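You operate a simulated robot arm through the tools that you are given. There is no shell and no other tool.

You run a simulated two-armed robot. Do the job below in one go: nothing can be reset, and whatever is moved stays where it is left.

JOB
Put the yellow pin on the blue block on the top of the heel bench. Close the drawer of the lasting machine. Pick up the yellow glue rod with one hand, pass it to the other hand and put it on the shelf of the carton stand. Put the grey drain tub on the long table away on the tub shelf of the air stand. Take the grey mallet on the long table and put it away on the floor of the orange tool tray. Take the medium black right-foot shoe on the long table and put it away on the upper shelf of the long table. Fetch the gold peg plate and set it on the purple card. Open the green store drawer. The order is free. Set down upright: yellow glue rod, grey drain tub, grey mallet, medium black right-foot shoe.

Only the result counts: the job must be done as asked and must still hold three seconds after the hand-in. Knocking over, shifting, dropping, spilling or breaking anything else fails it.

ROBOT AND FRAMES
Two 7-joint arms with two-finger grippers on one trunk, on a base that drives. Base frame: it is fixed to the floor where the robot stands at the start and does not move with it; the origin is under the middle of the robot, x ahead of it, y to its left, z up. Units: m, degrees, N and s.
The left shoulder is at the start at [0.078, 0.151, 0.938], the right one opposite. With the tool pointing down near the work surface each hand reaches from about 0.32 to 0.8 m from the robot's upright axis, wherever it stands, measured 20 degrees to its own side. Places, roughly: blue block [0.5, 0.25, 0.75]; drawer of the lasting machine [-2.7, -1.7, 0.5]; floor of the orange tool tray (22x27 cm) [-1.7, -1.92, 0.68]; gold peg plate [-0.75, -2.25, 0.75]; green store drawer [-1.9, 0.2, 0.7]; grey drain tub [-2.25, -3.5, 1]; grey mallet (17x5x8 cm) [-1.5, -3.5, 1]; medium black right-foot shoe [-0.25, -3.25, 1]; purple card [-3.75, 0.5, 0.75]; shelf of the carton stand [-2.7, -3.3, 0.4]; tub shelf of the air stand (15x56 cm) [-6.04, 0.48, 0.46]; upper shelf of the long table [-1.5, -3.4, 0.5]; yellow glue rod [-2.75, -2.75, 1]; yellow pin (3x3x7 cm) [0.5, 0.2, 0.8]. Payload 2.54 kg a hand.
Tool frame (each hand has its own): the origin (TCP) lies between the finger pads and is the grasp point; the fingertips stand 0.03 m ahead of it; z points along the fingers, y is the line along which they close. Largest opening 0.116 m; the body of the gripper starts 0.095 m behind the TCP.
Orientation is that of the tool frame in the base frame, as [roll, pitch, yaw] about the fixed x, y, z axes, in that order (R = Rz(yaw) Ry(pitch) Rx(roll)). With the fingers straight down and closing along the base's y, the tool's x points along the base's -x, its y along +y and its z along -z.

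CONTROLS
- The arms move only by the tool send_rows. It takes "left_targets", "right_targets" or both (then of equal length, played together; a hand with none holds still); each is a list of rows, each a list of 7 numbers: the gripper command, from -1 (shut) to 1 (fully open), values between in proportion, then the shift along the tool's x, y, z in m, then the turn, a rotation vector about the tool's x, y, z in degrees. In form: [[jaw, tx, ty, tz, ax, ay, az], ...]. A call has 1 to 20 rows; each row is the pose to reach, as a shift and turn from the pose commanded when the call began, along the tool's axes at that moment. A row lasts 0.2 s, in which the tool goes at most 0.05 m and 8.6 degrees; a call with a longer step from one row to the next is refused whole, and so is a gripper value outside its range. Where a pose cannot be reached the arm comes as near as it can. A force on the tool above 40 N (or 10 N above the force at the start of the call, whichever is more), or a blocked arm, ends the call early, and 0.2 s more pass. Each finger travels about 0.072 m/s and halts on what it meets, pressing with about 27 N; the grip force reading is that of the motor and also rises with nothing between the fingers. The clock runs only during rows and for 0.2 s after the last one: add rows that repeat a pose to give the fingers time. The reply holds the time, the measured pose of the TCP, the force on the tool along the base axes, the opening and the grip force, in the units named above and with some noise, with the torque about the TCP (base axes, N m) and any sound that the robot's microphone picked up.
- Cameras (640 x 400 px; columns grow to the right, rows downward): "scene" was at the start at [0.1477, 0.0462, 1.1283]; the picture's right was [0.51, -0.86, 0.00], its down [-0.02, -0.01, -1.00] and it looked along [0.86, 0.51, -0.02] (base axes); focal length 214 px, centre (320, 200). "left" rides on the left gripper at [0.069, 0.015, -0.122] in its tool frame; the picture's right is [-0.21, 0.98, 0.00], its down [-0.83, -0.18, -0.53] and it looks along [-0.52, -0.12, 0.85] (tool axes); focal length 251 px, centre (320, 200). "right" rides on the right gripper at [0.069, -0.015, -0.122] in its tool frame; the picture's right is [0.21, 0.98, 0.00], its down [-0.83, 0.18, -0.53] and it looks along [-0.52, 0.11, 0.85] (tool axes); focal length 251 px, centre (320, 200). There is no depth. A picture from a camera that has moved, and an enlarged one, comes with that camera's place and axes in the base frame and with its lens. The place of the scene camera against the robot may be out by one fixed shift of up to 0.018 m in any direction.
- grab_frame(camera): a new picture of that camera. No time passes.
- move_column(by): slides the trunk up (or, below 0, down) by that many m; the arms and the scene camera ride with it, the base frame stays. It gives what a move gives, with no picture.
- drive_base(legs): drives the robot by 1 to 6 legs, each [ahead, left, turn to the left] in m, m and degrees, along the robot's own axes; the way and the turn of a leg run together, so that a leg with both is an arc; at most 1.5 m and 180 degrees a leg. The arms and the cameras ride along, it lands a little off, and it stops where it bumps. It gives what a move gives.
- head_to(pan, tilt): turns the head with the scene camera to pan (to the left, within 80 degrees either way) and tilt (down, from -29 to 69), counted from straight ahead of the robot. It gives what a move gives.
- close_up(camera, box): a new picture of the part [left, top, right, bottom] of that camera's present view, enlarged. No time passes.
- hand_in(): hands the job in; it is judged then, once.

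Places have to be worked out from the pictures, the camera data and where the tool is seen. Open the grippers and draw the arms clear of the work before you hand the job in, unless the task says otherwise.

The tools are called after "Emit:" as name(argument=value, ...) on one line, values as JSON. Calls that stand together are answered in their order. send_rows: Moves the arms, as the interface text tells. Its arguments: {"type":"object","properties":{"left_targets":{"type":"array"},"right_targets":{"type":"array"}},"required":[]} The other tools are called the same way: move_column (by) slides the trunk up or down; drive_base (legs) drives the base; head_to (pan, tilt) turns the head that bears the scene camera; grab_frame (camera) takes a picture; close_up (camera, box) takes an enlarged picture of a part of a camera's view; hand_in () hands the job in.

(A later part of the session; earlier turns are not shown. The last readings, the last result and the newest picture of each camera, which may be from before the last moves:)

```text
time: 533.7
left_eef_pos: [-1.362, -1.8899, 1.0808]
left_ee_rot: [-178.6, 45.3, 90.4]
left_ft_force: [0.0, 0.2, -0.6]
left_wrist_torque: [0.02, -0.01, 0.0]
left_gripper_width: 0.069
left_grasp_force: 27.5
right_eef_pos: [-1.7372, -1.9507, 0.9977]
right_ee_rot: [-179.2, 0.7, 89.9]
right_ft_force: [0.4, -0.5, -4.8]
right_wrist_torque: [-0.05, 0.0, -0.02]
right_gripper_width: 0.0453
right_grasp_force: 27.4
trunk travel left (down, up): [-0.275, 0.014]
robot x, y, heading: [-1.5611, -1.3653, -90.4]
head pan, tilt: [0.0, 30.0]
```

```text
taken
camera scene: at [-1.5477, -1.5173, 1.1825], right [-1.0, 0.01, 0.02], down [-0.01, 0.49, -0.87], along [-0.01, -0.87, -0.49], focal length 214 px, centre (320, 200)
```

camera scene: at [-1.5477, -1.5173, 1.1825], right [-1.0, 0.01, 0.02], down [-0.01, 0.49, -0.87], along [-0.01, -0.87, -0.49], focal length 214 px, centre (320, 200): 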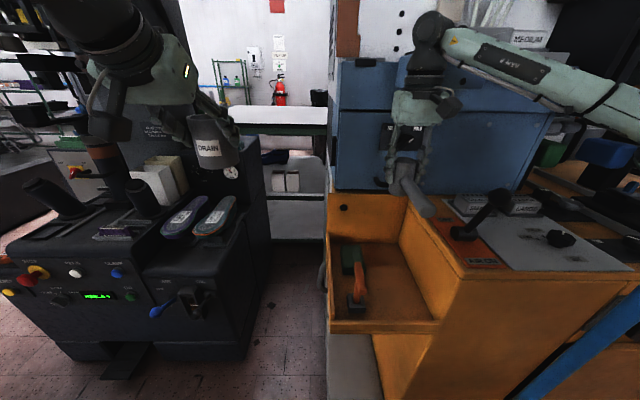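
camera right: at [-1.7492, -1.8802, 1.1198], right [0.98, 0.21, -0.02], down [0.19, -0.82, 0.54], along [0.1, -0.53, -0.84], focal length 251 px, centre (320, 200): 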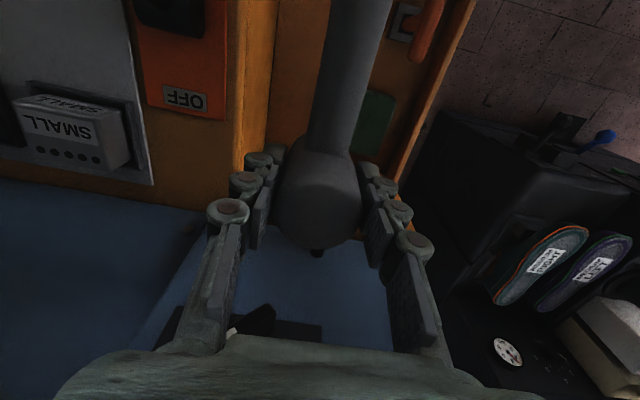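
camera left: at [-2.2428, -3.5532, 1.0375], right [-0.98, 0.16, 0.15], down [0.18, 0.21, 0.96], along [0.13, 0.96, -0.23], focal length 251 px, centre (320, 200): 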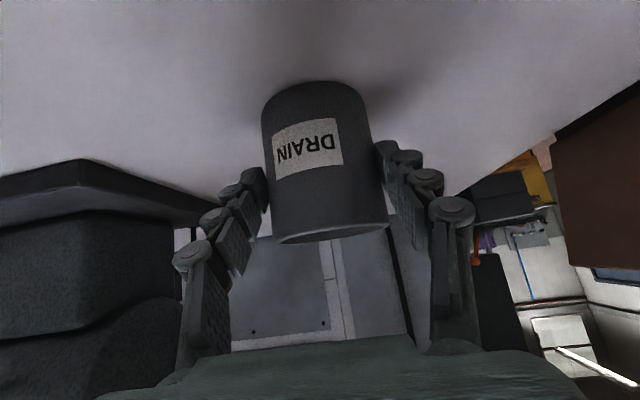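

The base nudged the machine's grey step and tilted about 1°. Backing off 3 cm to level it.

Emit:
drive_base(legs=[[-0.035, 0, 0]])

Emit:
grab_frame(camera="right")

Emit:
close_up(camera="scene", box=[310, 140, 470, 340])

```text
time: 534.5
left_eef_pos: [-1.3717, -1.8554, 1.0809]
left_ee_rot: [-179.4, 45.2, 89.7]
left_ft_force: [1.7, -0.6, -0.4]
left_wrist_torque: [0.02, -0.01, 0.02]
left_gripper_width: 0.0693
left_grasp_force: 27.2
right_eef_pos: [-1.7488, -1.9163, 0.9912]
right_ee_rot: [180.0, 0.3, 89.3]
right_ft_force: [-0.3, -0.5, -5.1]
right_wrist_torque: [-0.06, 0.04, -0.02]
right_gripper_width: 0.0452
right_grasp_force: 26.7
trunk travel left (down, up): [-0.275, 0.014]
robot x, y, heading: [-1.5631, -1.3286, -90.1]
head pan, tilt: [0.0, 30.0]
```

```text
taken
camera right: at [-1.7629, -1.8459, 1.1143], right [0.98, 0.2, 0.0], down [0.17, -0.82, 0.54], along [0.11, -0.53, -0.84], focal length 251 px, centre (320, 200)
```

right: 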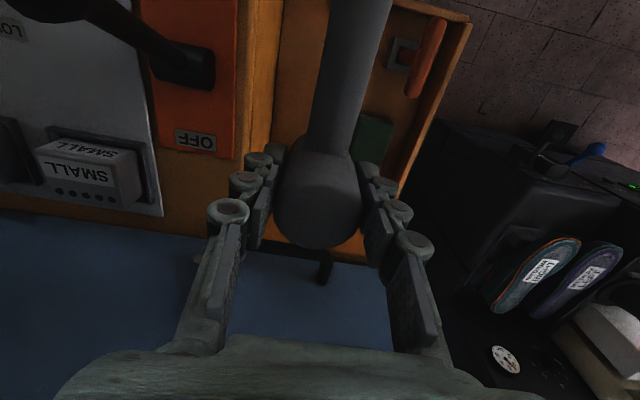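

```text
2.00 times, centred on (390, 240) of scene
camera zoom: at [-1.5583, -1.4833, 1.1815], right [-1.0, 0.01, 0.0], down [0.0, 0.5, -0.87], along [-0.01, -0.87, -0.5], focal length 429 px, centre (180, 120)
```

zoom: 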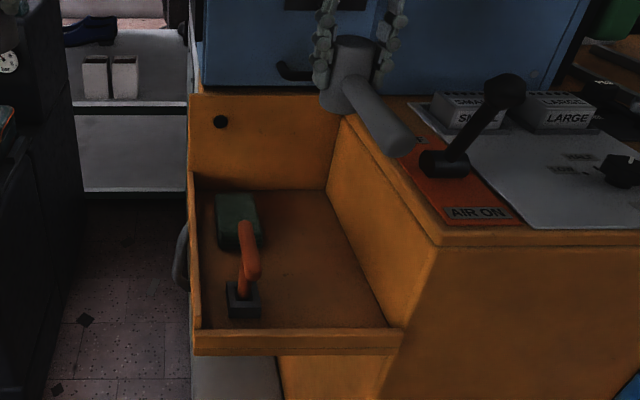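

Level again. Moving over (-1.744, -1.957) and lowering into the tray to z≈0.79.

Emit:
send_rows(right_targets=[[-1, -0.02, 0.003, 0, 0, 0, 0], [-1, -0.041, 0.0055, 0, 0, 0, 0], [-1, -0.041, 0.0055, 0.04, 0, 0, 0], [-1, -0.041, 0.0055, 0.08, 0, 0, 0], [-1, -0.041, 0.0055, 0.12, 0, 0, 0], [-1, -0.041, 0.0055, 0.16, 0, 0, 0], [-1, -0.041, 0.0055, 0.2, 0, 0, 0], [-1, -0.041, 0.0055, 0.2, 0, 0, 0]])

Emit:
grab_frame(camera="right")

Emit:
close_up(camera="scene", box=[310, 140, 470, 340])

```text
time: 536.3
left_eef_pos: [-1.3705, -1.8557, 1.0825]
left_ee_rot: [-179.3, 45.1, 89.8]
left_ft_force: [0.0, -0.5, -1.1]
left_wrist_torque: [0.03, 0.04, 0.02]
left_gripper_width: 0.069
left_grasp_force: 27.1
right_eef_pos: [-1.7418, -1.9634, 0.8041]
right_ee_rot: [179.9, 1.2, 89.5]
right_ft_force: [0.1, -0.6, -4.8]
right_wrist_torque: [-0.06, 0.03, 0.0]
right_gripper_width: 0.0451
right_grasp_force: 26.8
trunk travel left (down, up): [-0.275, 0.014]
robot x, y, heading: [-1.5627, -1.3279, -90.5]
head pan, tilt: [0.0, 30.0]
```

```text
taken
camera right: at [-1.7561, -1.8916, 0.9256], right [0.98, 0.21, 0.0], down [0.17, -0.82, 0.55], along [0.11, -0.54, -0.83], focal length 251 px, centre (320, 200)
```

right: 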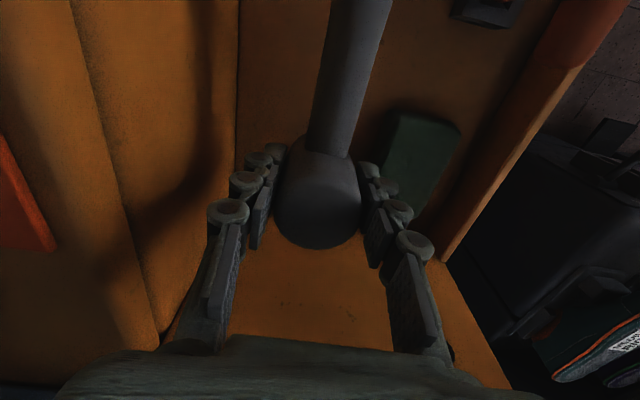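

```text
2.00 times, centred on (390, 240) of scene
camera zoom: at [-1.5565, -1.4836, 1.1836], right [-1.0, 0.01, 0.01], down [0.0, 0.5, -0.87], along [-0.01, -0.87, -0.5], focal length 429 px, centre (180, 120)
```

zoom: 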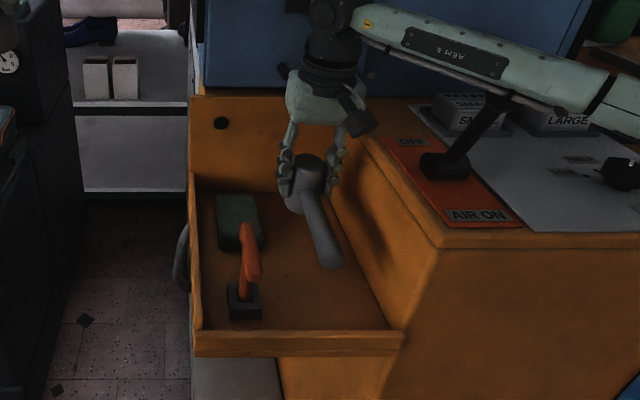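

The right forearm is coming down on the AIR lever (hand 13 mm high, slight tilt), so I raise at once and re-check the lever.

Emit:
send_rows(right_targets=[[-1, 0, 0, -0.04, 0, 0, 0], [-1, 0, 0, -0.08, 0, 0, 0], [-1, 0, 0, -0.12, 0, 0, 0], [-1, 0, 0, -0.16, 0, 0, 0], [-1, 0, 0, -0.2, 0, 0, 0]])

Emit:
close_up(camera="scene", box=[310, 140, 470, 340])

Emit:
grab_frame(camera="scene")

```text
time: 537.7
left_eef_pos: [-1.384, -1.8472, 1.0892]
left_ee_rot: [179.8, 45.4, 88.6]
left_ft_force: [-0.4, 0.2, -0.2]
left_wrist_torque: [0.03, -0.04, -0.01]
left_gripper_width: 0.0689
left_grasp_force: 26.7
right_eef_pos: [-1.7541, -1.926, 0.911]
right_ee_rot: [-178.8, -7.9, 90.5]
right_ft_force: [-0.1, 0.5, -4.6]
right_wrist_torque: [-0.07, 0.0, -0.01]
right_gripper_width: 0.0454
right_grasp_force: 26.9
trunk travel left (down, up): [-0.275, 0.014]
robot x, y, heading: [-1.5618, -1.326, -90.9]
head pan, tilt: [0.0, 30.0]
stopped in row 5 (right hand): the arm was blocked; the commanded pose is now the measured one
```

```text
2.00 times, centred on (390, 240) of scene
camera zoom: at [-1.5674, -1.4726, 1.1862], right [-1.0, 0.02, 0.0], down [0.01, 0.49, -0.87], along [-0.01, -0.87, -0.49], focal length 429 px, centre (180, 120)
```

zoom: 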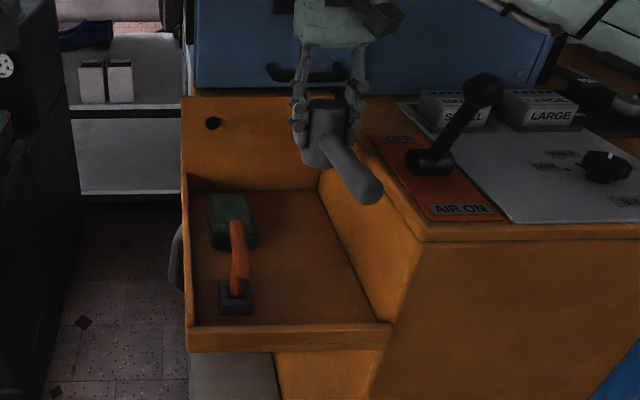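

```text
taken
camera scene: at [-1.5674, -1.4726, 1.1862], right [-1.0, 0.02, 0.0], down [0.01, 0.49, -0.87], along [-0.01, -0.87, -0.49], focal length 214 px, centre (320, 200)
```

scene: 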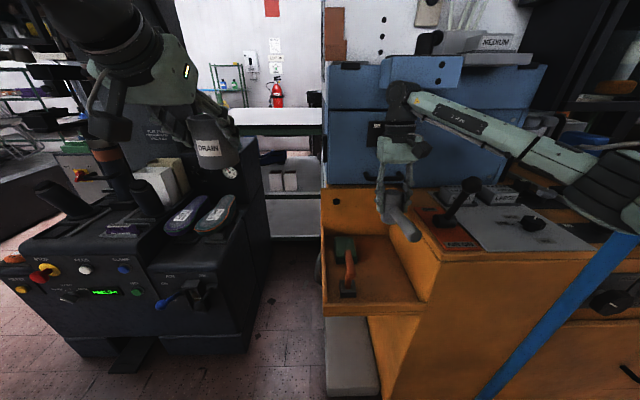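

The hand's far side caught beneath the blue drawer's bar as it rose. I'm moving it north, away from the bar, and straightening it before raising.

Emit:
send_rows(right_targets=[[-1, 0.015, 0, 0.005, 0, 0, 0], [-1, 0.035, 0, 0.005, 0, -2, 0], [-1, 0.06, 0, 0.005, 0, -4, 0], [-1, 0.08, 0, 0.0, 0, -7.9, 0], [-1, 0.08, 0, 0.0, 0, -7.9, 0]])

Emit:
grab_frame(camera="scene")

Emit:
grab_frame(camera="right")

```text
time: 538.9
left_eef_pos: [-1.368, -1.8484, 1.0841]
left_ee_rot: [-178.4, 45.4, 90.0]
left_ft_force: [-0.5, 0.0, -2.0]
left_wrist_torque: [0.03, 0.05, -0.05]
left_gripper_width: 0.0693
left_grasp_force: 27.2
right_eef_pos: [-1.7373, -1.85, 0.9274]
right_ee_rot: [-177.9, 0.1, 91.0]
right_ft_force: [-0.3, 0.4, -6.6]
right_wrist_torque: [-0.05, 0.0, -0.02]
right_gripper_width: 0.0456
right_grasp_force: 27.7
trunk travel left (down, up): [-0.275, 0.014]
robot x, y, heading: [-1.5646, -1.3254, -91.0]
head pan, tilt: [0.0, 30.0]
```

```text
taken
camera scene: at [-1.5504, -1.4743, 1.1844], right [-1.0, 0.02, 0.02], down [-0.01, 0.49, -0.87], along [-0.02, -0.87, -0.49], focal length 214 px, centre (320, 200)
```

scene: 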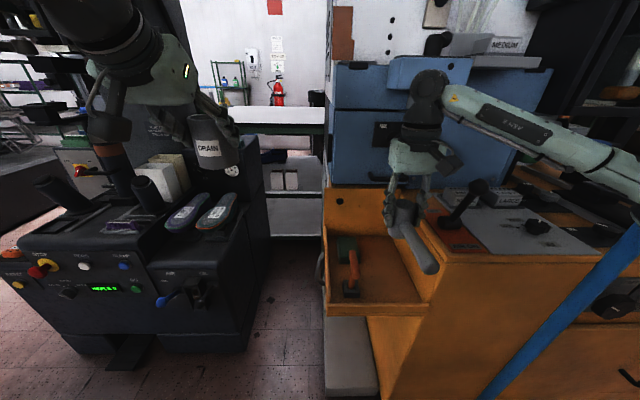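

```text
taken
camera right: at [-1.7481, -1.7804, 1.0494], right [0.97, 0.23, -0.04], down [0.21, -0.82, 0.53], along [0.09, -0.52, -0.85], focal length 251 px, centre (320, 200)
```

right: 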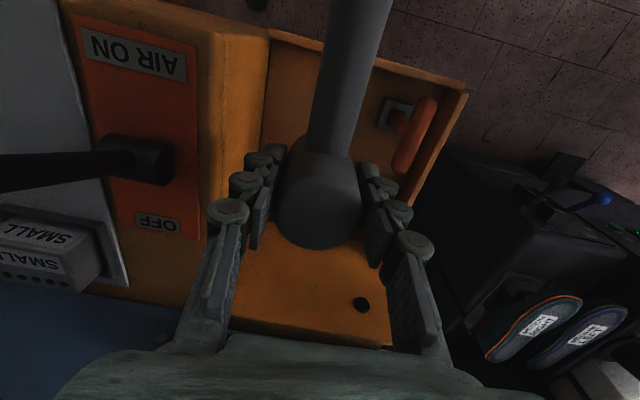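

Freed. I'm backing the base off 0.1 m to level it and inspecting the blue unit and tray for any change.

Emit:
drive_base(legs=[[-0.12, 0, 0.8]])

Emit:
grab_frame(camera="scene")

Emit:
close_up(camera="scene", box=[310, 60, 470, 280])

```text
time: 540.1
left_eef_pos: [-1.3703, -1.7354, 1.0795]
left_ee_rot: [-179.8, 45.0, 89.9]
left_ft_force: [0.1, 1.0, -0.4]
left_wrist_torque: [0.03, 0.01, 0.01]
left_gripper_width: 0.069
left_grasp_force: 26.8
right_eef_pos: [-1.7434, -1.7404, 0.9133]
right_ee_rot: [-178.7, -0.7, 91.3]
right_ft_force: [-0.4, -0.4, -5.1]
right_wrist_torque: [-0.09, 0.02, -0.01]
right_gripper_width: 0.0454
right_grasp_force: 26.7
trunk travel left (down, up): [-0.275, 0.014]
robot x, y, heading: [-1.5612, -1.2031, -90.1]
head pan, tilt: [0.0, 30.0]
```

```text
taken
camera scene: at [-1.5608, -1.365, 1.1818], right [-1.0, 0.0, 0.0], down [0.0, 0.5, -0.87], along [0.0, -0.87, -0.5], focal length 214 px, centre (320, 200)
```

scene: 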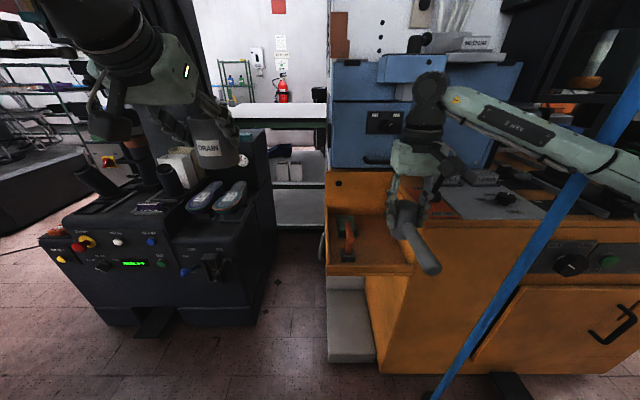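

```text
1.82 times, centred on (390, 170) of scene
camera zoom: at [-1.5608, -1.365, 1.1818], right [-1.0, 0.0, 0.0], down [0.0, 0.5, -0.87], along [0.0, -0.87, -0.5], focal length 390 px, centre (193, 254)
```

zoom: 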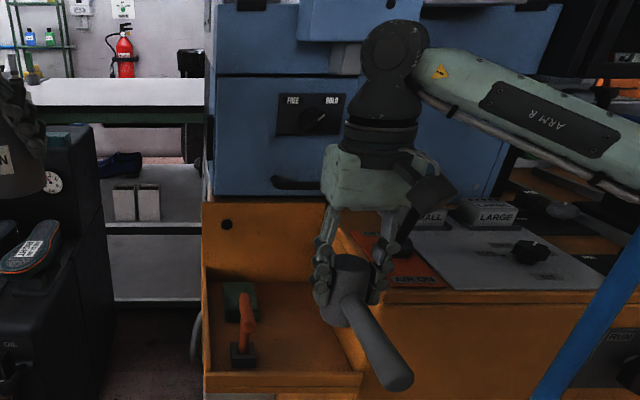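

Everything is unchanged. The bar (y≈-2.03, z≈0.92) is the constraint, so I'll descend tilted 12° (wrist toward me) and further east to keep the forearm off the lever.

Emit:
drive_base(legs=[[0, 0.16, 0]])

Emit:
send_rows(right_targets=[[-1, -0.0142, -0.0406, -0.01, -0.3, -3.2, 0.3], [-1, -0.0283, -0.0812, -0.02, -0.6, -6.4, 0.6], [-1, -0.0425, -0.1218, -0.03, -1, -9.6, 1], [-1, -0.0566, -0.1624, -0.037, -1.3, -12.7, 1.3], [-1, -0.0566, -0.1624, -0.037, -1.3, -12.7, 1.3]])

Emit:
drive_base(legs=[[0.1, 0, 0]])

Emit:
grab_frame(camera="scene")

Emit:
grab_frame(camera="right")

```text
time: 542.3
left_eef_pos: [-1.2139, -1.7371, 1.08]
left_ee_rot: [-179.9, 44.9, 89.9]
left_ft_force: [-0.2, 0.2, -1.2]
left_wrist_torque: [0.0, 0.01, 0.0]
left_gripper_width: 0.0691
left_grasp_force: 27.5
right_eef_pos: [-1.5865, -1.7405, 0.9124]
right_ee_rot: [-178.7, -0.6, 91.2]
right_ft_force: [0.3, 0.8, -5.8]
right_wrist_torque: [-0.05, 0.0, 0.05]
right_gripper_width: 0.0455
right_grasp_force: 27.0
trunk travel left (down, up): [-0.275, 0.014]
robot x, y, heading: [-1.401, -1.2077, -89.9]
head pan, tilt: [0.0, 30.0]
```

```text
time: 543.5
left_eef_pos: [-1.2135, -1.7367, 1.0798]
left_ee_rot: [-179.8, 44.8, 89.7]
left_ft_force: [0.6, -0.1, -1.2]
left_wrist_torque: [0.04, 0.02, 0.01]
left_gripper_width: 0.069
left_grasp_force: 26.9
right_eef_pos: [-1.7458, -1.802, 0.9527]
right_ee_rot: [179.9, 12.0, 90.0]
right_ft_force: [0.2, -0.3, -4.8]
right_wrist_torque: [-0.03, 0.01, 0.0]
right_gripper_width: 0.0452
right_grasp_force: 26.9
trunk travel left (down, up): [-0.275, 0.014]
robot x, y, heading: [-1.4071, -1.2078, -90.1]
head pan, tilt: [0.0, 30.0]
```

```text
time: 544.6
left_eef_pos: [-1.2122, -1.8375, 1.0797]
left_ee_rot: [-179.8, 44.9, 89.8]
left_ft_force: [-0.3, -0.3, -0.9]
left_wrist_torque: [0.02, 0.02, -0.01]
left_gripper_width: 0.069
left_grasp_force: 27.2
right_eef_pos: [-1.7444, -1.9035, 0.9523]
right_ee_rot: [179.8, 12.0, 90.1]
right_ft_force: [-0.7, 0.4, -7.3]
right_wrist_torque: [0.0, -0.02, 0.02]
right_gripper_width: 0.0453
right_grasp_force: 27.0
trunk travel left (down, up): [-0.275, 0.014]
robot x, y, heading: [-1.4062, -1.3083, -90.0]
head pan, tilt: [0.0, 30.0]
```

```text
taken
camera scene: at [-1.4029, -1.4673, 1.1815], right [-1.0, 0.0, 0.0], down [0.0, 0.5, -0.87], along [0.0, -0.87, -0.5], focal length 214 px, centre (320, 200)
```

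scene: 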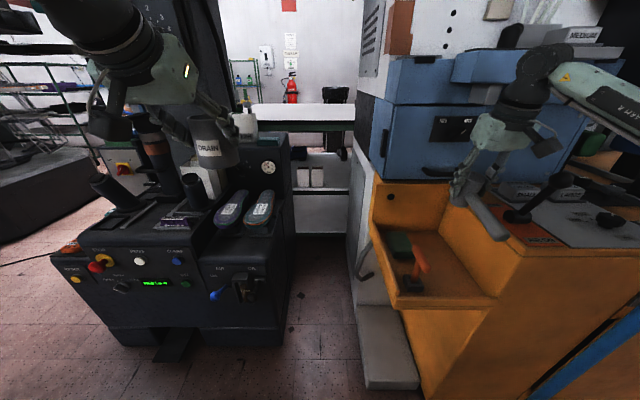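

```text
taken
camera right: at [-1.7592, -1.8105, 1.0584], right [0.98, 0.21, -0.04], down [0.18, -0.7, 0.69], along [0.12, -0.68, -0.72], focal length 251 px, centre (320, 200)
```

right: 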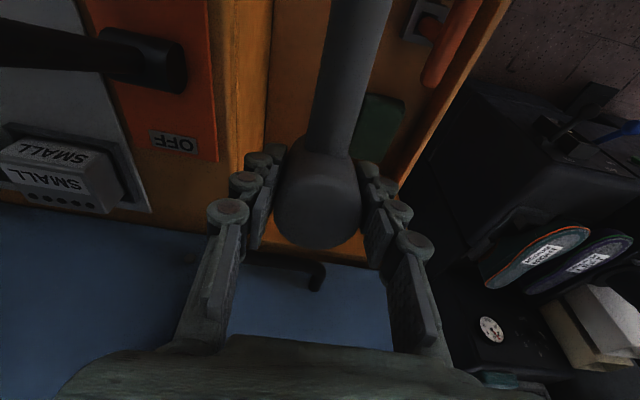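

Good pose; the bar is at z≈0.923, y≈-2.04 and the hand will pass ~4 cm north of it. Descending tilted to z≈0.76.

Emit:
send_rows(right_targets=[[-1, -0.0455, 0, 0.0097, 0, 0, 0], [-1, -0.0375, 0, 0.0472, 0, 0, 0], [-1, -0.0295, 0, 0.0847, 0, 0, 0], [-1, -0.0215, 0, 0.1222, 0, 0, 0], [-1, -0.0135, 0, 0.16, 0, 0, 0], [-1, -0.0055, 0, 0.1975, 0, 0, 0], [-1, -0.0055, 0, 0.1975, 0, 0, 0]])

Emit:
grab_frame(camera="right")

Emit:
close_up(camera="scene", box=[360, 100, 540, 320])

```text
time: 546.2
left_eef_pos: [-1.2118, -1.8367, 1.0792]
left_ee_rot: [-179.8, 44.8, 89.8]
left_ft_force: [0.0, 0.0, -1.1]
left_wrist_torque: [0.02, 0.04, -0.01]
left_gripper_width: 0.0688
left_grasp_force: 26.7
right_eef_pos: [-1.7448, -1.9509, 0.763]
right_ee_rot: [179.8, 12.0, 90.3]
right_ft_force: [0.8, 0.0, -5.1]
right_wrist_torque: [-0.04, -0.01, -0.01]
right_gripper_width: 0.0455
right_grasp_force: 27.0
trunk travel left (down, up): [-0.275, 0.014]
robot x, y, heading: [-1.4025, -1.3088, -89.9]
head pan, tilt: [0.0, 30.0]
```

```text
taken
camera right: at [-1.7605, -1.858, 0.869], right [0.98, 0.21, -0.04], down [0.18, -0.7, 0.69], along [0.12, -0.69, -0.72], focal length 251 px, centre (320, 200)
```

right: 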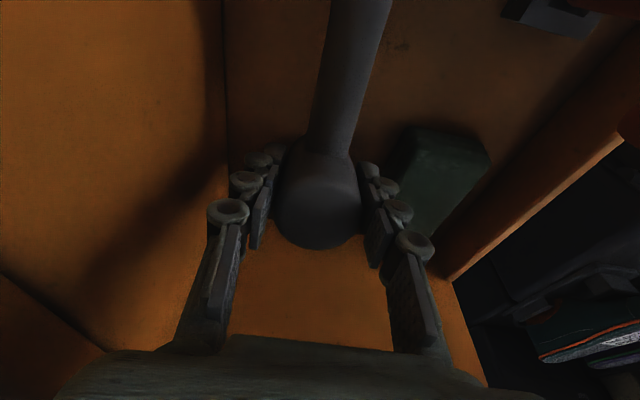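

```text
1.82 times, centred on (450, 210) of scene
camera zoom: at [-1.4028, -1.4664, 1.1817], right [-1.0, 0.0, 0.0], down [0.0, 0.5, -0.87], along [0.0, -0.87, -0.5], focal length 390 px, centre (84, 182)
```

zoom: 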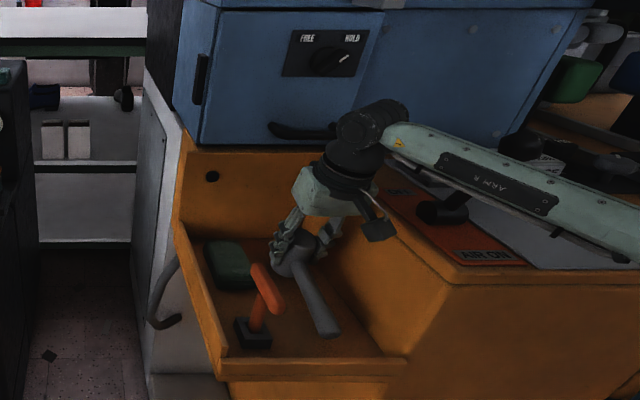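

No contact with the lever (forearm passes ~19 cm from it). Lowering 2 cm more, then untilting to vertical.

Emit:
send_rows(right_targets=[[-1, 0.002, 0, 0.0098, 0, 0, 0], [-1, 0.0042, 0, 0.0196, 0, 0, 0], [-1, 0.0042, 0, 0.0196, 0, 0, 0]])

Emit:
send_rows(right_targets=[[-1, 0, 0, 0, 0, 4, 0], [-1, 0, 0, 0, 0, 8, 0], [-1, 0, 0, 0, 0, 12, 0], [-1, 0, 0, 0, 0, 12, 0]])

Emit:
close_up(camera="scene", box=[400, 140, 520, 300])

```text
time: 547.0
left_eef_pos: [-1.2114, -1.8331, 1.0823]
left_ee_rot: [-179.8, 45.1, 89.9]
left_ft_force: [0.0, 0.2, -1.2]
left_wrist_torque: [0.04, 0.03, -0.02]
left_gripper_width: 0.0692
left_grasp_force: 27.1
right_eef_pos: [-1.7436, -1.9517, 0.7491]
right_ee_rot: [179.9, 12.8, 90.1]
right_ft_force: [-3.8, 0.4, 30.5]
right_wrist_torque: [0.15, 0.16, -0.1]
right_gripper_width: 0.046
right_grasp_force: 26.7
trunk travel left (down, up): [-0.275, 0.014]
robot x, y, heading: [-1.4053, -1.3069, -90.0]
head pan, tilt: [0.0, 30.0]
```

```text
time: 548.0
left_eef_pos: [-1.2108, -1.8356, 1.0809]
left_ee_rot: [-179.7, 44.9, 89.9]
left_ft_force: [-0.7, 0.4, -0.9]
left_wrist_torque: [0.05, -0.01, 0.0]
left_gripper_width: 0.0692
left_grasp_force: 27.0
right_eef_pos: [-1.7429, -1.949, 0.7439]
right_ee_rot: [179.6, 0.4, 90.3]
right_ft_force: [-0.9, -18.0, 18.8]
right_wrist_torque: [-0.65, 0.03, 0.06]
right_gripper_width: 0.0455
right_grasp_force: 27.2
trunk travel left (down, up): [-0.275, 0.014]
robot x, y, heading: [-1.4047, -1.3092, -89.7]
head pan, tilt: [0.0, 30.0]
```

```text
2.50 times, centred on (460, 220) of scene
camera zoom: at [-1.4017, -1.4653, 1.1818], right [-1.0, 0.0, 0.0], down [0.0, 0.5, -0.87], along [0.0, -0.87, -0.5], focal length 536 px, centre (-30, 150)
```

zoom: 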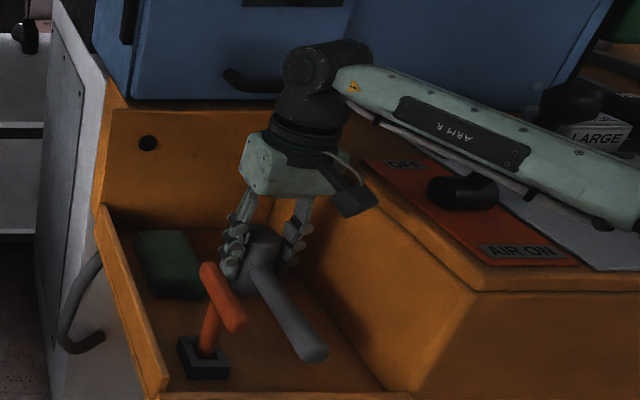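

The mallet's base is on the floor (19 N). Relieving, opening slightly, then rising along a tilted path away from the bar.

Emit:
send_rows(right_targets=[[-1, 0, 0, -0.002, 0, 0, 0], [-1, 0, 0, -0.002, 0, 0, 0], [-0.1, 0, 0, -0.002, 0, 0, 0], [0.0, 0, 0, -0.002, 0, 0, 0], [0.1, 0, 0, -0.002, 0, 0, 0], [0.1, 0, 0, -0.002, 0, 0, 0]])

Emit:
grab_frame(camera="right")

Emit:
close_up(camera="scene", box=[400, 140, 520, 300])

```text
time: 549.4
left_eef_pos: [-1.2124, -1.8364, 1.0798]
left_ee_rot: [-179.9, 45.0, 89.9]
left_ft_force: [0.3, 0.5, -0.8]
left_wrist_torque: [0.01, 0.03, -0.02]
left_gripper_width: 0.0688
left_grasp_force: 27.7
right_eef_pos: [-1.7437, -1.9488, 0.7437]
right_ee_rot: [179.8, 0.0, 90.2]
right_ft_force: [0.1, -0.2, -0.4]
right_wrist_torque: [0.04, -0.02, -0.03]
right_gripper_width: 0.064
right_grasp_force: 0.2
trunk travel left (down, up): [-0.275, 0.014]
robot x, y, heading: [-1.404, -1.305, -90.1]
head pan, tilt: [0.0, 30.0]
```

```text
taken
camera right: at [-1.7585, -1.8796, 0.8666], right [0.98, 0.22, 0.0], down [0.18, -0.83, 0.53], along [0.12, -0.52, -0.85], focal length 251 px, centre (320, 200)
```

right: 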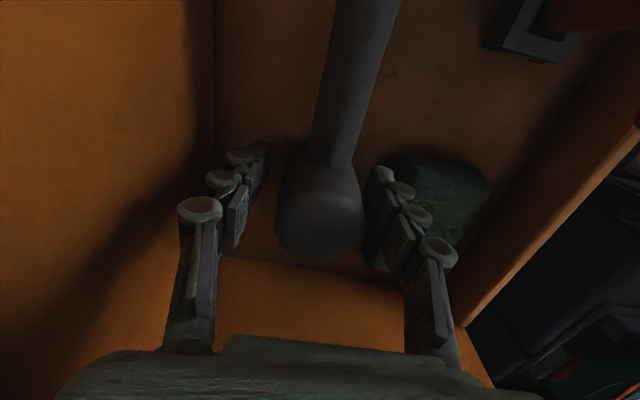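

```text
2.50 times, centred on (460, 220) of scene
camera zoom: at [-1.4027, -1.4661, 1.1817], right [-1.0, 0.0, 0.0], down [0.0, 0.5, -0.87], along [0.0, -0.87, -0.5], focal length 536 px, centre (-30, 150)
```

zoom: 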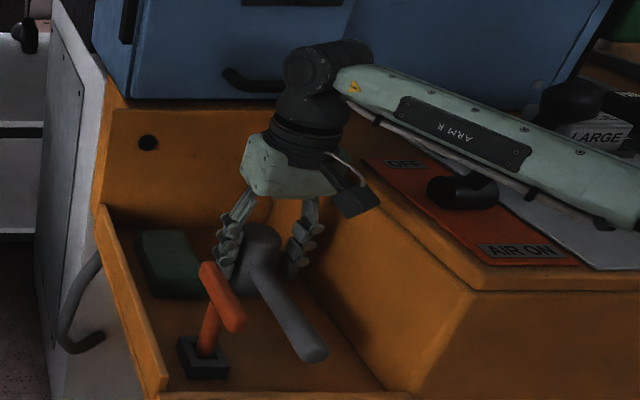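

The mallet stands free and upright in the tray. Tilting 12° again and lifting out, drifting north.

Emit:
send_rows(right_targets=[[0.1, 0.0, 0, 0, 0, -6, 0], [0.1, 0.003, 0, -0.005, 0, -12, 0], [0.1, 0.006, 0, -0.04, 0, -12, 0], [0.1, 0.01, 0, -0.08, 0, -12, 0], [0.1, 0.02, 0, -0.125, 0, -12, 0], [0.1, 0.03, 0, -0.17, 0, -12, 0], [0.1, 0.05, 0, -0.21, 0, -12, 0], [0, 0.08, 0, -0.25, 0, -6, 0], [0, 0.11, 0, -0.28, 0, 0, 0]])

Emit:
drive_base(legs=[[-0.35, 0, 0]])

Emit:
grab_frame(camera="scene")

Emit:
close_up(camera="scene", box=[340, 100, 500, 260])

```text
time: 551.4
left_eef_pos: [-1.2121, -1.8361, 1.081]
left_ee_rot: [-179.8, 44.9, 89.9]
left_ft_force: [0.1, -0.1, -1.1]
left_wrist_torque: [0.04, -0.01, 0.02]
left_gripper_width: 0.0691
left_grasp_force: 27.4
right_eef_pos: [-1.7436, -1.8378, 1.0254]
right_ee_rot: [179.8, -0.2, 90.1]
right_ft_force: [0.0, -0.7, -0.7]
right_wrist_torque: [-0.02, 0.03, 0.01]
right_gripper_width: 0.0581
right_grasp_force: 0.0
trunk travel left (down, up): [-0.275, 0.014]
robot x, y, heading: [-1.4065, -1.3054, -89.8]
head pan, tilt: [0.0, 30.0]
```

```text
time: 553.8
left_eef_pos: [-1.2095, -1.475, 1.0802]
left_ee_rot: [-179.8, 44.9, 90.8]
left_ft_force: [0.2, 0.6, -0.2]
left_wrist_torque: [0.01, 0.01, -0.02]
left_gripper_width: 0.0689
left_grasp_force: 26.8
right_eef_pos: [-1.7382, -1.4875, 1.0244]
right_ee_rot: [179.9, 0.0, 91.0]
right_ft_force: [-0.7, -0.7, -0.8]
right_wrist_torque: [0.02, -0.01, 0.01]
right_gripper_width: 0.0579
right_grasp_force: 0.0
trunk travel left (down, up): [-0.275, 0.014]
robot x, y, heading: [-1.4073, -0.9521, -88.9]
head pan, tilt: [0.0, 30.0]
```

```text
taken
camera scene: at [-1.4032, -1.108, 1.1818], right [-1.0, -0.01, 0.0], down [-0.01, 0.5, -0.87], along [0.01, -0.87, -0.5], focal length 214 px, centre (320, 200)
```

scene: 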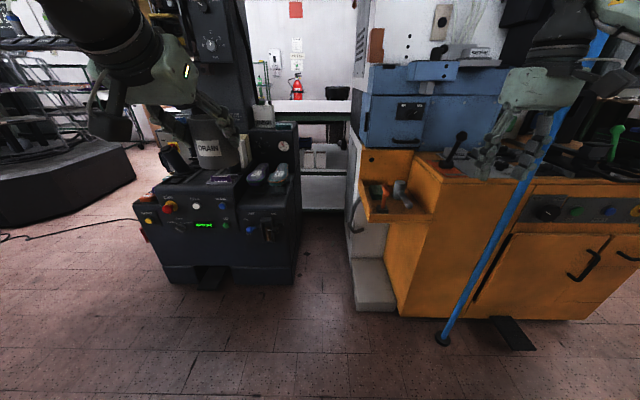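

```text
2.50 times, centred on (420, 180) of scene
camera zoom: at [-1.4032, -1.108, 1.1818], right [-1.0, -0.01, 0.0], down [-0.01, 0.5, -0.87], along [0.01, -0.87, -0.5], focal length 536 px, centre (70, 250)
```

zoom: 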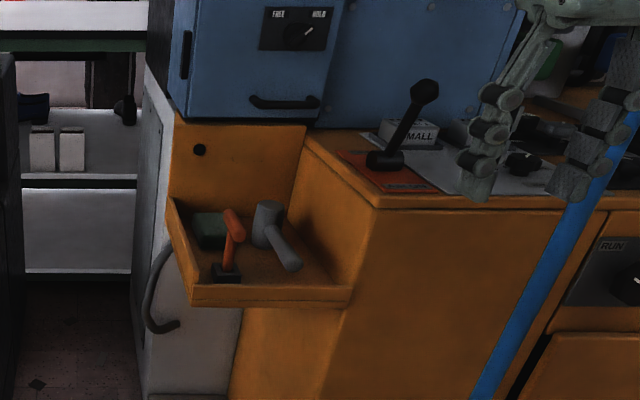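

The mallet stands in the tray and nothing else changed. Now to the air stand with the tub: turning west and driving along the aisle.

Emit:
drive_base(legs=[[0, 0, -90], [1.45, 0, 0], [1.45, 0, 0], [0.3, 0, 0]])

Emit:
head_to(pan=-15, tilt=15)

Emit:
grab_frame(camera="scene")

```text
time: 573.3
left_eef_pos: [-5.1181, -1.1383, 1.0797]
left_ee_rot: [-179.8, 44.8, 0.4]
left_ft_force: [-0.4, -0.1, -0.2]
left_wrist_torque: [-0.01, -0.03, -0.05]
left_gripper_width: 0.0693
left_grasp_force: 27.0
right_eef_pos: [-5.1287, -0.6063, 1.0231]
right_ee_rot: [179.8, 0.0, 0.8]
right_ft_force: [-0.3, -0.3, 0.2]
right_wrist_torque: [-0.01, -0.02, 0.05]
right_gripper_width: 0.0579
right_grasp_force: 0.0
trunk travel left (down, up): [-0.275, 0.014]
robot x, y, heading: [-4.5911, -0.9367, -179.4]
head pan, tilt: [0.0, 30.0]
```

```text
time: 574.1
left_eef_pos: [-5.1172, -1.1386, 1.0804]
left_ee_rot: [-179.7, 44.9, 0.5]
left_ft_force: [0.3, 0.0, -0.8]
left_wrist_torque: [0.01, -0.01, 0.03]
left_gripper_width: 0.0692
left_grasp_force: 27.7
right_eef_pos: [-5.1267, -0.6069, 1.0237]
right_ee_rot: [179.9, 0.0, 0.8]
right_ft_force: [-0.1, -0.1, 0.5]
right_wrist_torque: [0.05, 0.0, 0.0]
right_gripper_width: 0.058
right_grasp_force: 0.2
trunk travel left (down, up): [-0.275, 0.014]
robot x, y, heading: [-4.5935, -0.9365, -179.4]
head pan, tilt: [-15.0, 15.0]
```

```text
taken
camera scene: at [-4.7479, -0.9178, 1.2059], right [0.25, 0.97, 0.0], down [0.25, -0.06, -0.97], along [-0.94, 0.24, -0.26], focal length 214 px, centre (320, 200)
```

scene: 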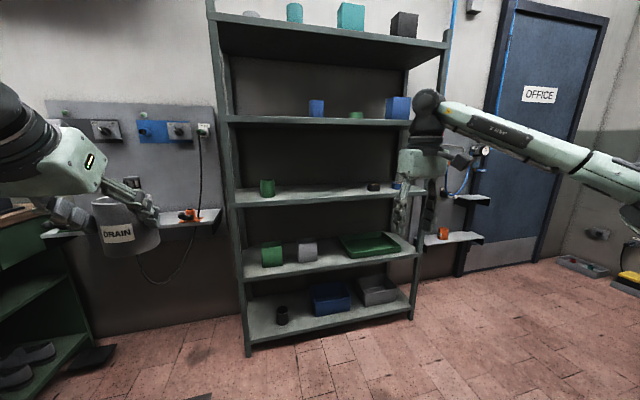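

The air stand's tub shelf is at x≈-6.1…-5.97, y≈0.24…0.79, z≈0.46, with an orange cup near y≈0.46; I'll use y≈0.65. Driving clear of the rack and bench to face it.

Emit:
drive_base(legs=[[0.45, 0, -0.6], [0, -1.45, 0], [0, -0.3, 0]])

Emit:
head_to(pan=10, tilt=30)

Emit:
grab_frame(camera="scene")

Emit:
close_up(camera="scene", box=[240, 80, 420, 240])

```text
time: 584.7
left_eef_pos: [-5.5979, -0.3157, 1.0807]
left_ee_rot: [-179.8, 44.9, 0.1]
left_ft_force: [0.2, -1.2, -1.0]
left_wrist_torque: [0.03, 0.02, 0.0]
left_gripper_width: 0.0692
left_grasp_force: 26.9
right_eef_pos: [-5.6047, 0.2173, 1.0242]
right_ee_rot: [179.7, -0.1, 0.3]
right_ft_force: [-0.4, 0.1, -1.1]
right_wrist_torque: [0.01, 0.01, 0.01]
right_gripper_width: 0.0578
right_grasp_force: 0.1
trunk travel left (down, up): [-0.275, 0.014]
robot x, y, heading: [-5.0703, -0.12, -179.7]
head pan, tilt: [-15.0, 15.0]
stopped in leg 2: the robot was blocked; the commanded pose is now the measured one
```

```text
time: 585.5
left_eef_pos: [-5.5982, -0.315, 1.0803]
left_ee_rot: [-179.8, 44.9, 0.0]
left_ft_force: [0.0, 0.6, -0.2]
left_wrist_torque: [0.01, 0.01, 0.02]
left_gripper_width: 0.0691
left_grasp_force: 27.1
right_eef_pos: [-5.6037, 0.2182, 1.0235]
right_ee_rot: [179.9, 0.1, 0.4]
right_ft_force: [-1.0, -0.1, -0.4]
right_wrist_torque: [0.0, -0.01, -0.02]
right_gripper_width: 0.0581
right_grasp_force: 0.0
trunk travel left (down, up): [-0.275, 0.014]
robot x, y, heading: [-5.0703, -0.122, -179.8]
head pan, tilt: [10.0, 30.0]
```

```text
taken
camera scene: at [-5.2253, -0.137, 1.1818], right [-0.18, 0.98, 0.0], down [0.49, 0.09, -0.87], along [-0.85, -0.15, -0.5], focal length 214 px, centre (320, 200)
```

scene: 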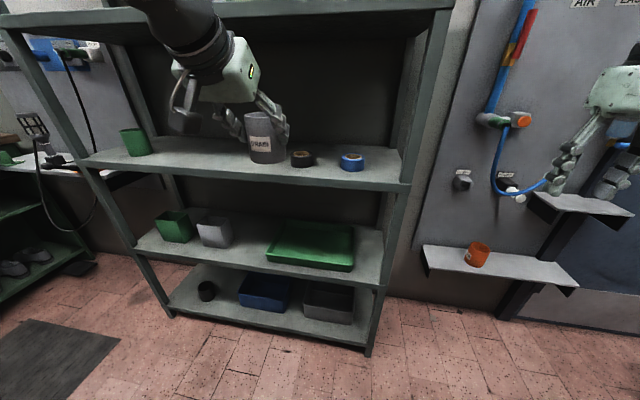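

```text
2.50 times, centred on (330, 160) of scene
camera zoom: at [-5.2253, -0.137, 1.1818], right [-0.18, 0.98, 0.0], down [0.49, 0.09, -0.87], along [-0.85, -0.15, -0.5], focal length 536 px, centre (295, 300)
```

zoom: 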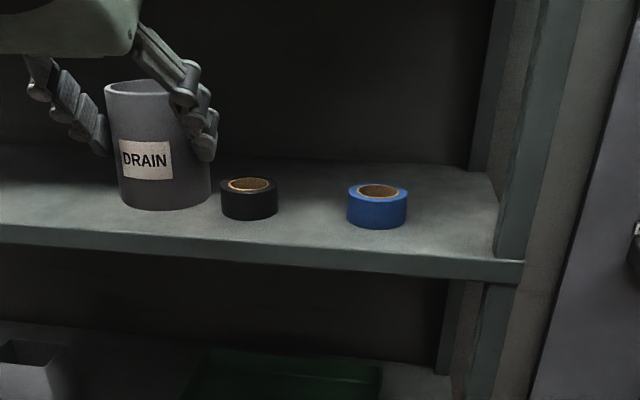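

The base touched the end of the card bench (x≈-4.78). I'm pulling both hands back a little, moving 0.15 m west and then continuing north.

Emit:
send_rows(left_targets=[[-1, 0.02, 0, -0.02, 0, 0, 0], [-1, 0.04, 0, -0.04, 0, 0, 0], [-1, 0.055, 0, -0.055, 0, 0, 0]], right_targets=[[0, 0.04, 0, 0, 0, 0, 0], [0, 0.08, 0, 0, 0, 0, 0], [0, 0.12, 0, 0, 0, 0, 0]])

Emit:
drive_base(legs=[[0, 0.06, 0], [0.15, 0, 0], [0, -1.0, 0]])

Emit:
grab_frame(camera="scene")

```text
time: 586.4
left_eef_pos: [-5.5181, -0.313, 1.0819]
left_ee_rot: [-180.0, 45.0, -0.1]
left_ft_force: [-0.2, -0.5, -1.2]
left_wrist_torque: [0.06, -0.01, -0.05]
left_gripper_width: 0.0691
left_grasp_force: 27.1
right_eef_pos: [-5.4826, 0.2167, 1.0246]
right_ee_rot: [179.8, -0.1, 0.1]
right_ft_force: [-0.6, 0.8, 0.0]
right_wrist_torque: [-0.03, -0.01, 0.0]
right_gripper_width: 0.0579
right_grasp_force: 0.0
trunk travel left (down, up): [-0.275, 0.014]
robot x, y, heading: [-5.069, -0.1204, -179.7]
head pan, tilt: [10.0, 30.0]
```

```text
time: 598.0
left_eef_pos: [-5.6711, 0.6245, 1.0821]
left_ee_rot: [-179.9, 44.9, -0.7]
left_ft_force: [-0.4, 0.2, -0.1]
left_wrist_torque: [0.01, 0.02, -0.01]
left_gripper_width: 0.0689
left_grasp_force: 27.2
right_eef_pos: [-5.6283, 1.1549, 1.0251]
right_ee_rot: [179.8, 0.0, -0.5]
right_ft_force: [-1.1, -0.2, 0.7]
right_wrist_torque: [0.02, 0.0, -0.01]
right_gripper_width: 0.0579
right_grasp_force: 0.0
trunk travel left (down, up): [-0.275, 0.014]
robot x, y, heading: [-5.2179, 0.811, 179.5]
head pan, tilt: [10.0, 30.0]
```

```text
taken
camera scene: at [-5.3747, 0.7975, 1.1817], right [-0.17, 0.99, 0.0], down [0.49, 0.08, -0.87], along [-0.85, -0.14, -0.5], focal length 214 px, centre (320, 200)
```

scene: 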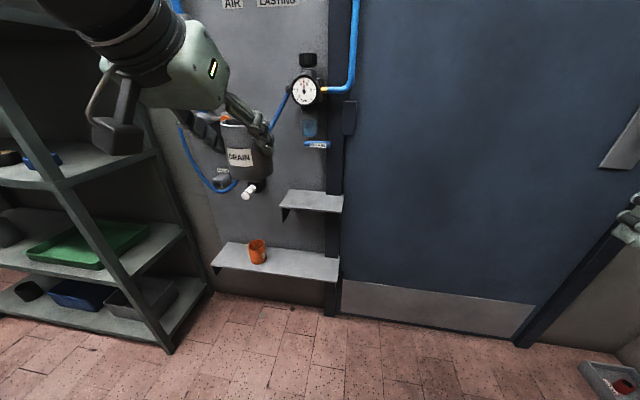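

The shelf spans x -6.08…-5.94, y 0.226…0.778, with the cup at (-5.99, 0.41) and an upper shelf at z≈0.79. Target for the tub: (-6.01, 0.61). Lowering the trunk and hand in front of it.

Emit:
move_column(by=-0.27)

Emit:
send_rows(left_targets=[[-1, 0.02, 0, 0.03, 0, 0, 0], [-1, 0.045, 0, 0.06, 0, 0, 0], [-1, 0.07, 0, 0.09, 0, 0, 0], [-1, 0.1, 0, 0.12, 0, 0, 0], [-1, 0.13, 0, 0.15, 0, 0, 0], [-1, 0.155, 0, 0.18, 0, 0, 0], [-1, 0.16, 0, 0.195, 0, 0, 0], [-1, 0.16, 0, 0.195, 0, 0, 0]])

Emit:
grab_frame(camera="scene")

Emit:
grab_frame(camera="left")

```text
time: 600.8
left_eef_pos: [-5.6713, 0.6252, 0.8113]
left_ee_rot: [-179.9, 44.9, -0.7]
left_ft_force: [0.6, -0.5, -0.7]
left_wrist_torque: [-0.01, -0.04, 0.01]
left_gripper_width: 0.069
left_grasp_force: 27.5
right_eef_pos: [-5.6288, 1.1546, 0.7547]
right_ee_rot: [179.8, 0.0, -0.4]
right_ft_force: [-0.7, -0.5, 0.3]
right_wrist_torque: [-0.02, 0.0, 0.02]
right_gripper_width: 0.0579
right_grasp_force: 0.0
trunk travel left (down, up): [-0.005, 0.284]
robot x, y, heading: [-5.2176, 0.8103, 179.7]
head pan, tilt: [10.0, 30.0]
```

```text
time: 602.6
left_eef_pos: [-5.7112, 0.6273, 0.5563]
left_ee_rot: [-179.8, 44.9, -0.7]
left_ft_force: [-0.2, -0.1, -0.6]
left_wrist_torque: [0.01, 0.0, -0.01]
left_gripper_width: 0.069
left_grasp_force: 27.5
left hand out of reach, approached as far as the arm can: row 3, 4, 5, 6, 7, 8
right_eef_pos: [-5.6289, 1.156, 0.7549]
right_ee_rot: [179.8, -0.1, -0.5]
right_ft_force: [0.4, -0.6, 0.0]
right_wrist_torque: [-0.03, 0.0, 0.0]
right_gripper_width: 0.0578
right_grasp_force: 0.1
trunk travel left (down, up): [-0.005, 0.284]
robot x, y, heading: [-5.2181, 0.8126, 179.4]
head pan, tilt: [10.0, 30.0]
```

```text
taken
camera scene: at [-5.3747, 0.7974, 0.9117], right [-0.17, 0.99, 0.0], down [0.49, 0.08, -0.87], along [-0.85, -0.14, -0.5], focal length 214 px, centre (320, 200)
```

scene: 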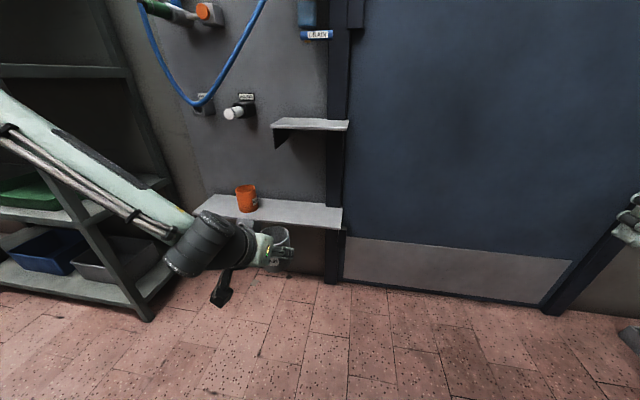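

```text
taken
camera left: at [-5.5777, 0.6108, 0.593], right [-0.17, -0.97, 0.15], down [-0.21, 0.18, 0.96], along [-0.96, 0.13, -0.23], focal length 251 px, centre (320, 200)
```

left: 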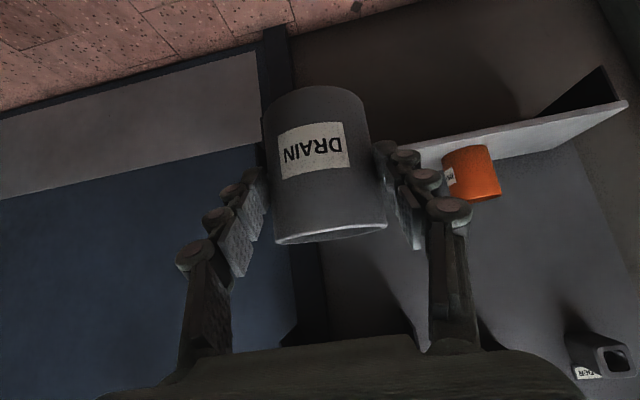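

Tub base is at z≈0.51, ~4 cm above the shelf. Driving in 0.17 m.

Emit:
drive_base(legs=[[0.17, 0, 0]])

Emit:
grab_frame(camera="left")

Emit:
grab_frame(camera="scene")

```text
time: 604.1
left_eef_pos: [-5.8793, 0.6299, 0.5558]
left_ee_rot: [-180.0, 44.9, -0.9]
left_ft_force: [0.7, 0.1, -0.8]
left_wrist_torque: [0.0, -0.01, 0.0]
left_gripper_width: 0.0693
left_grasp_force: 26.8
right_eef_pos: [-5.7959, 1.1564, 0.7544]
right_ee_rot: [179.8, 0.0, -0.6]
right_ft_force: [-0.7, -0.5, -0.1]
right_wrist_torque: [0.0, -0.02, -0.02]
right_gripper_width: 0.0579
right_grasp_force: 0.0
trunk travel left (down, up): [-0.005, 0.284]
robot x, y, heading: [-5.3899, 0.8158, 179.4]
head pan, tilt: [10.0, 30.0]
```

```text
taken
camera left: at [-5.7463, 0.6128, 0.5933], right [-0.17, -0.97, 0.15], down [-0.21, 0.18, 0.96], along [-0.96, 0.13, -0.23], focal length 251 px, centre (320, 200)
```

left: 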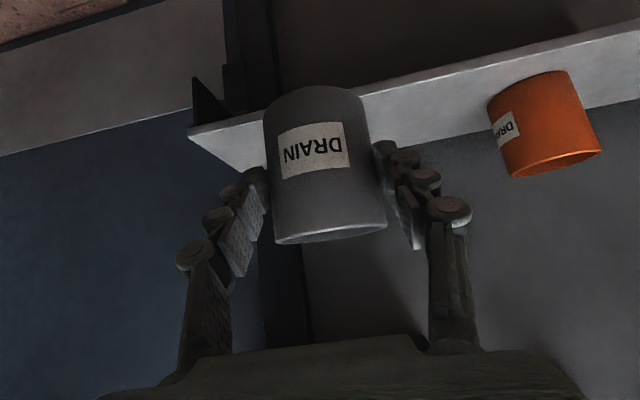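

```text
taken
camera scene: at [-5.543, 0.7991, 0.9117], right [-0.16, 0.99, 0.0], down [0.49, 0.08, -0.87], along [-0.85, -0.14, -0.5], focal length 214 px, centre (320, 200)
```

scene: 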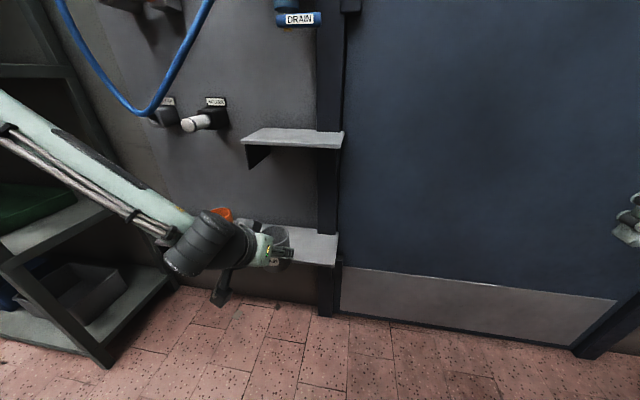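

Aligned: shelf z≈0.457, tub base ≈0.515. Advancing 13 cm with the arm over the shelf.

Emit:
send_rows(left_targets=[[-1, -0.02, 0, 0.02, 0, 0, 0], [-1, -0.045, 0, 0.045, 0, 0, 0], [-1, -0.07, 0, 0.07, 0, 0, 0], [-1, -0.092, 0, 0.092, 0, 0, 0], [-1, -0.092, 0, 0.092, 0, 0, 0]])

Emit:
grab_frame(camera="left")

Emit:
close_up(camera="scene", box=[180, 110, 380, 310])

```text
time: 605.3
left_eef_pos: [-6.0077, 0.6331, 0.5565]
left_ee_rot: [-179.9, 44.8, -0.8]
left_ft_force: [0.0, 0.2, -0.5]
left_wrist_torque: [0.01, -0.01, 0.03]
left_gripper_width: 0.069
left_grasp_force: 26.7
right_eef_pos: [-5.7951, 1.1573, 0.7547]
right_ee_rot: [179.8, 0.0, -0.6]
right_ft_force: [-0.3, 0.3, 0.3]
right_wrist_torque: [-0.01, 0.02, -0.02]
right_gripper_width: 0.0582
right_grasp_force: 0.1
trunk travel left (down, up): [-0.005, 0.284]
robot x, y, heading: [-5.3908, 0.8163, 179.6]
head pan, tilt: [10.0, 30.0]
```

```text
taken
camera left: at [-5.8746, 0.6146, 0.592], right [-0.17, -0.97, 0.15], down [-0.21, 0.18, 0.96], along [-0.96, 0.13, -0.23], focal length 251 px, centre (320, 200)
```

left: 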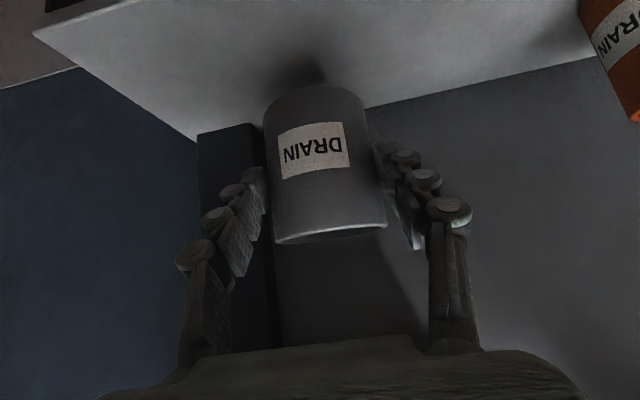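

```text
2.00 times, centred on (280, 210) of scene
camera zoom: at [-5.5431, 0.7991, 0.9117], right [-0.16, 0.99, 0.0], down [0.49, 0.08, -0.87], along [-0.85, -0.14, -0.5], focal length 429 px, centre (400, 180)
```

zoom: 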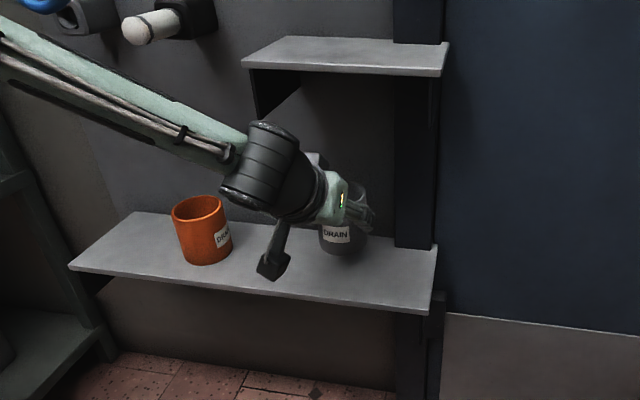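

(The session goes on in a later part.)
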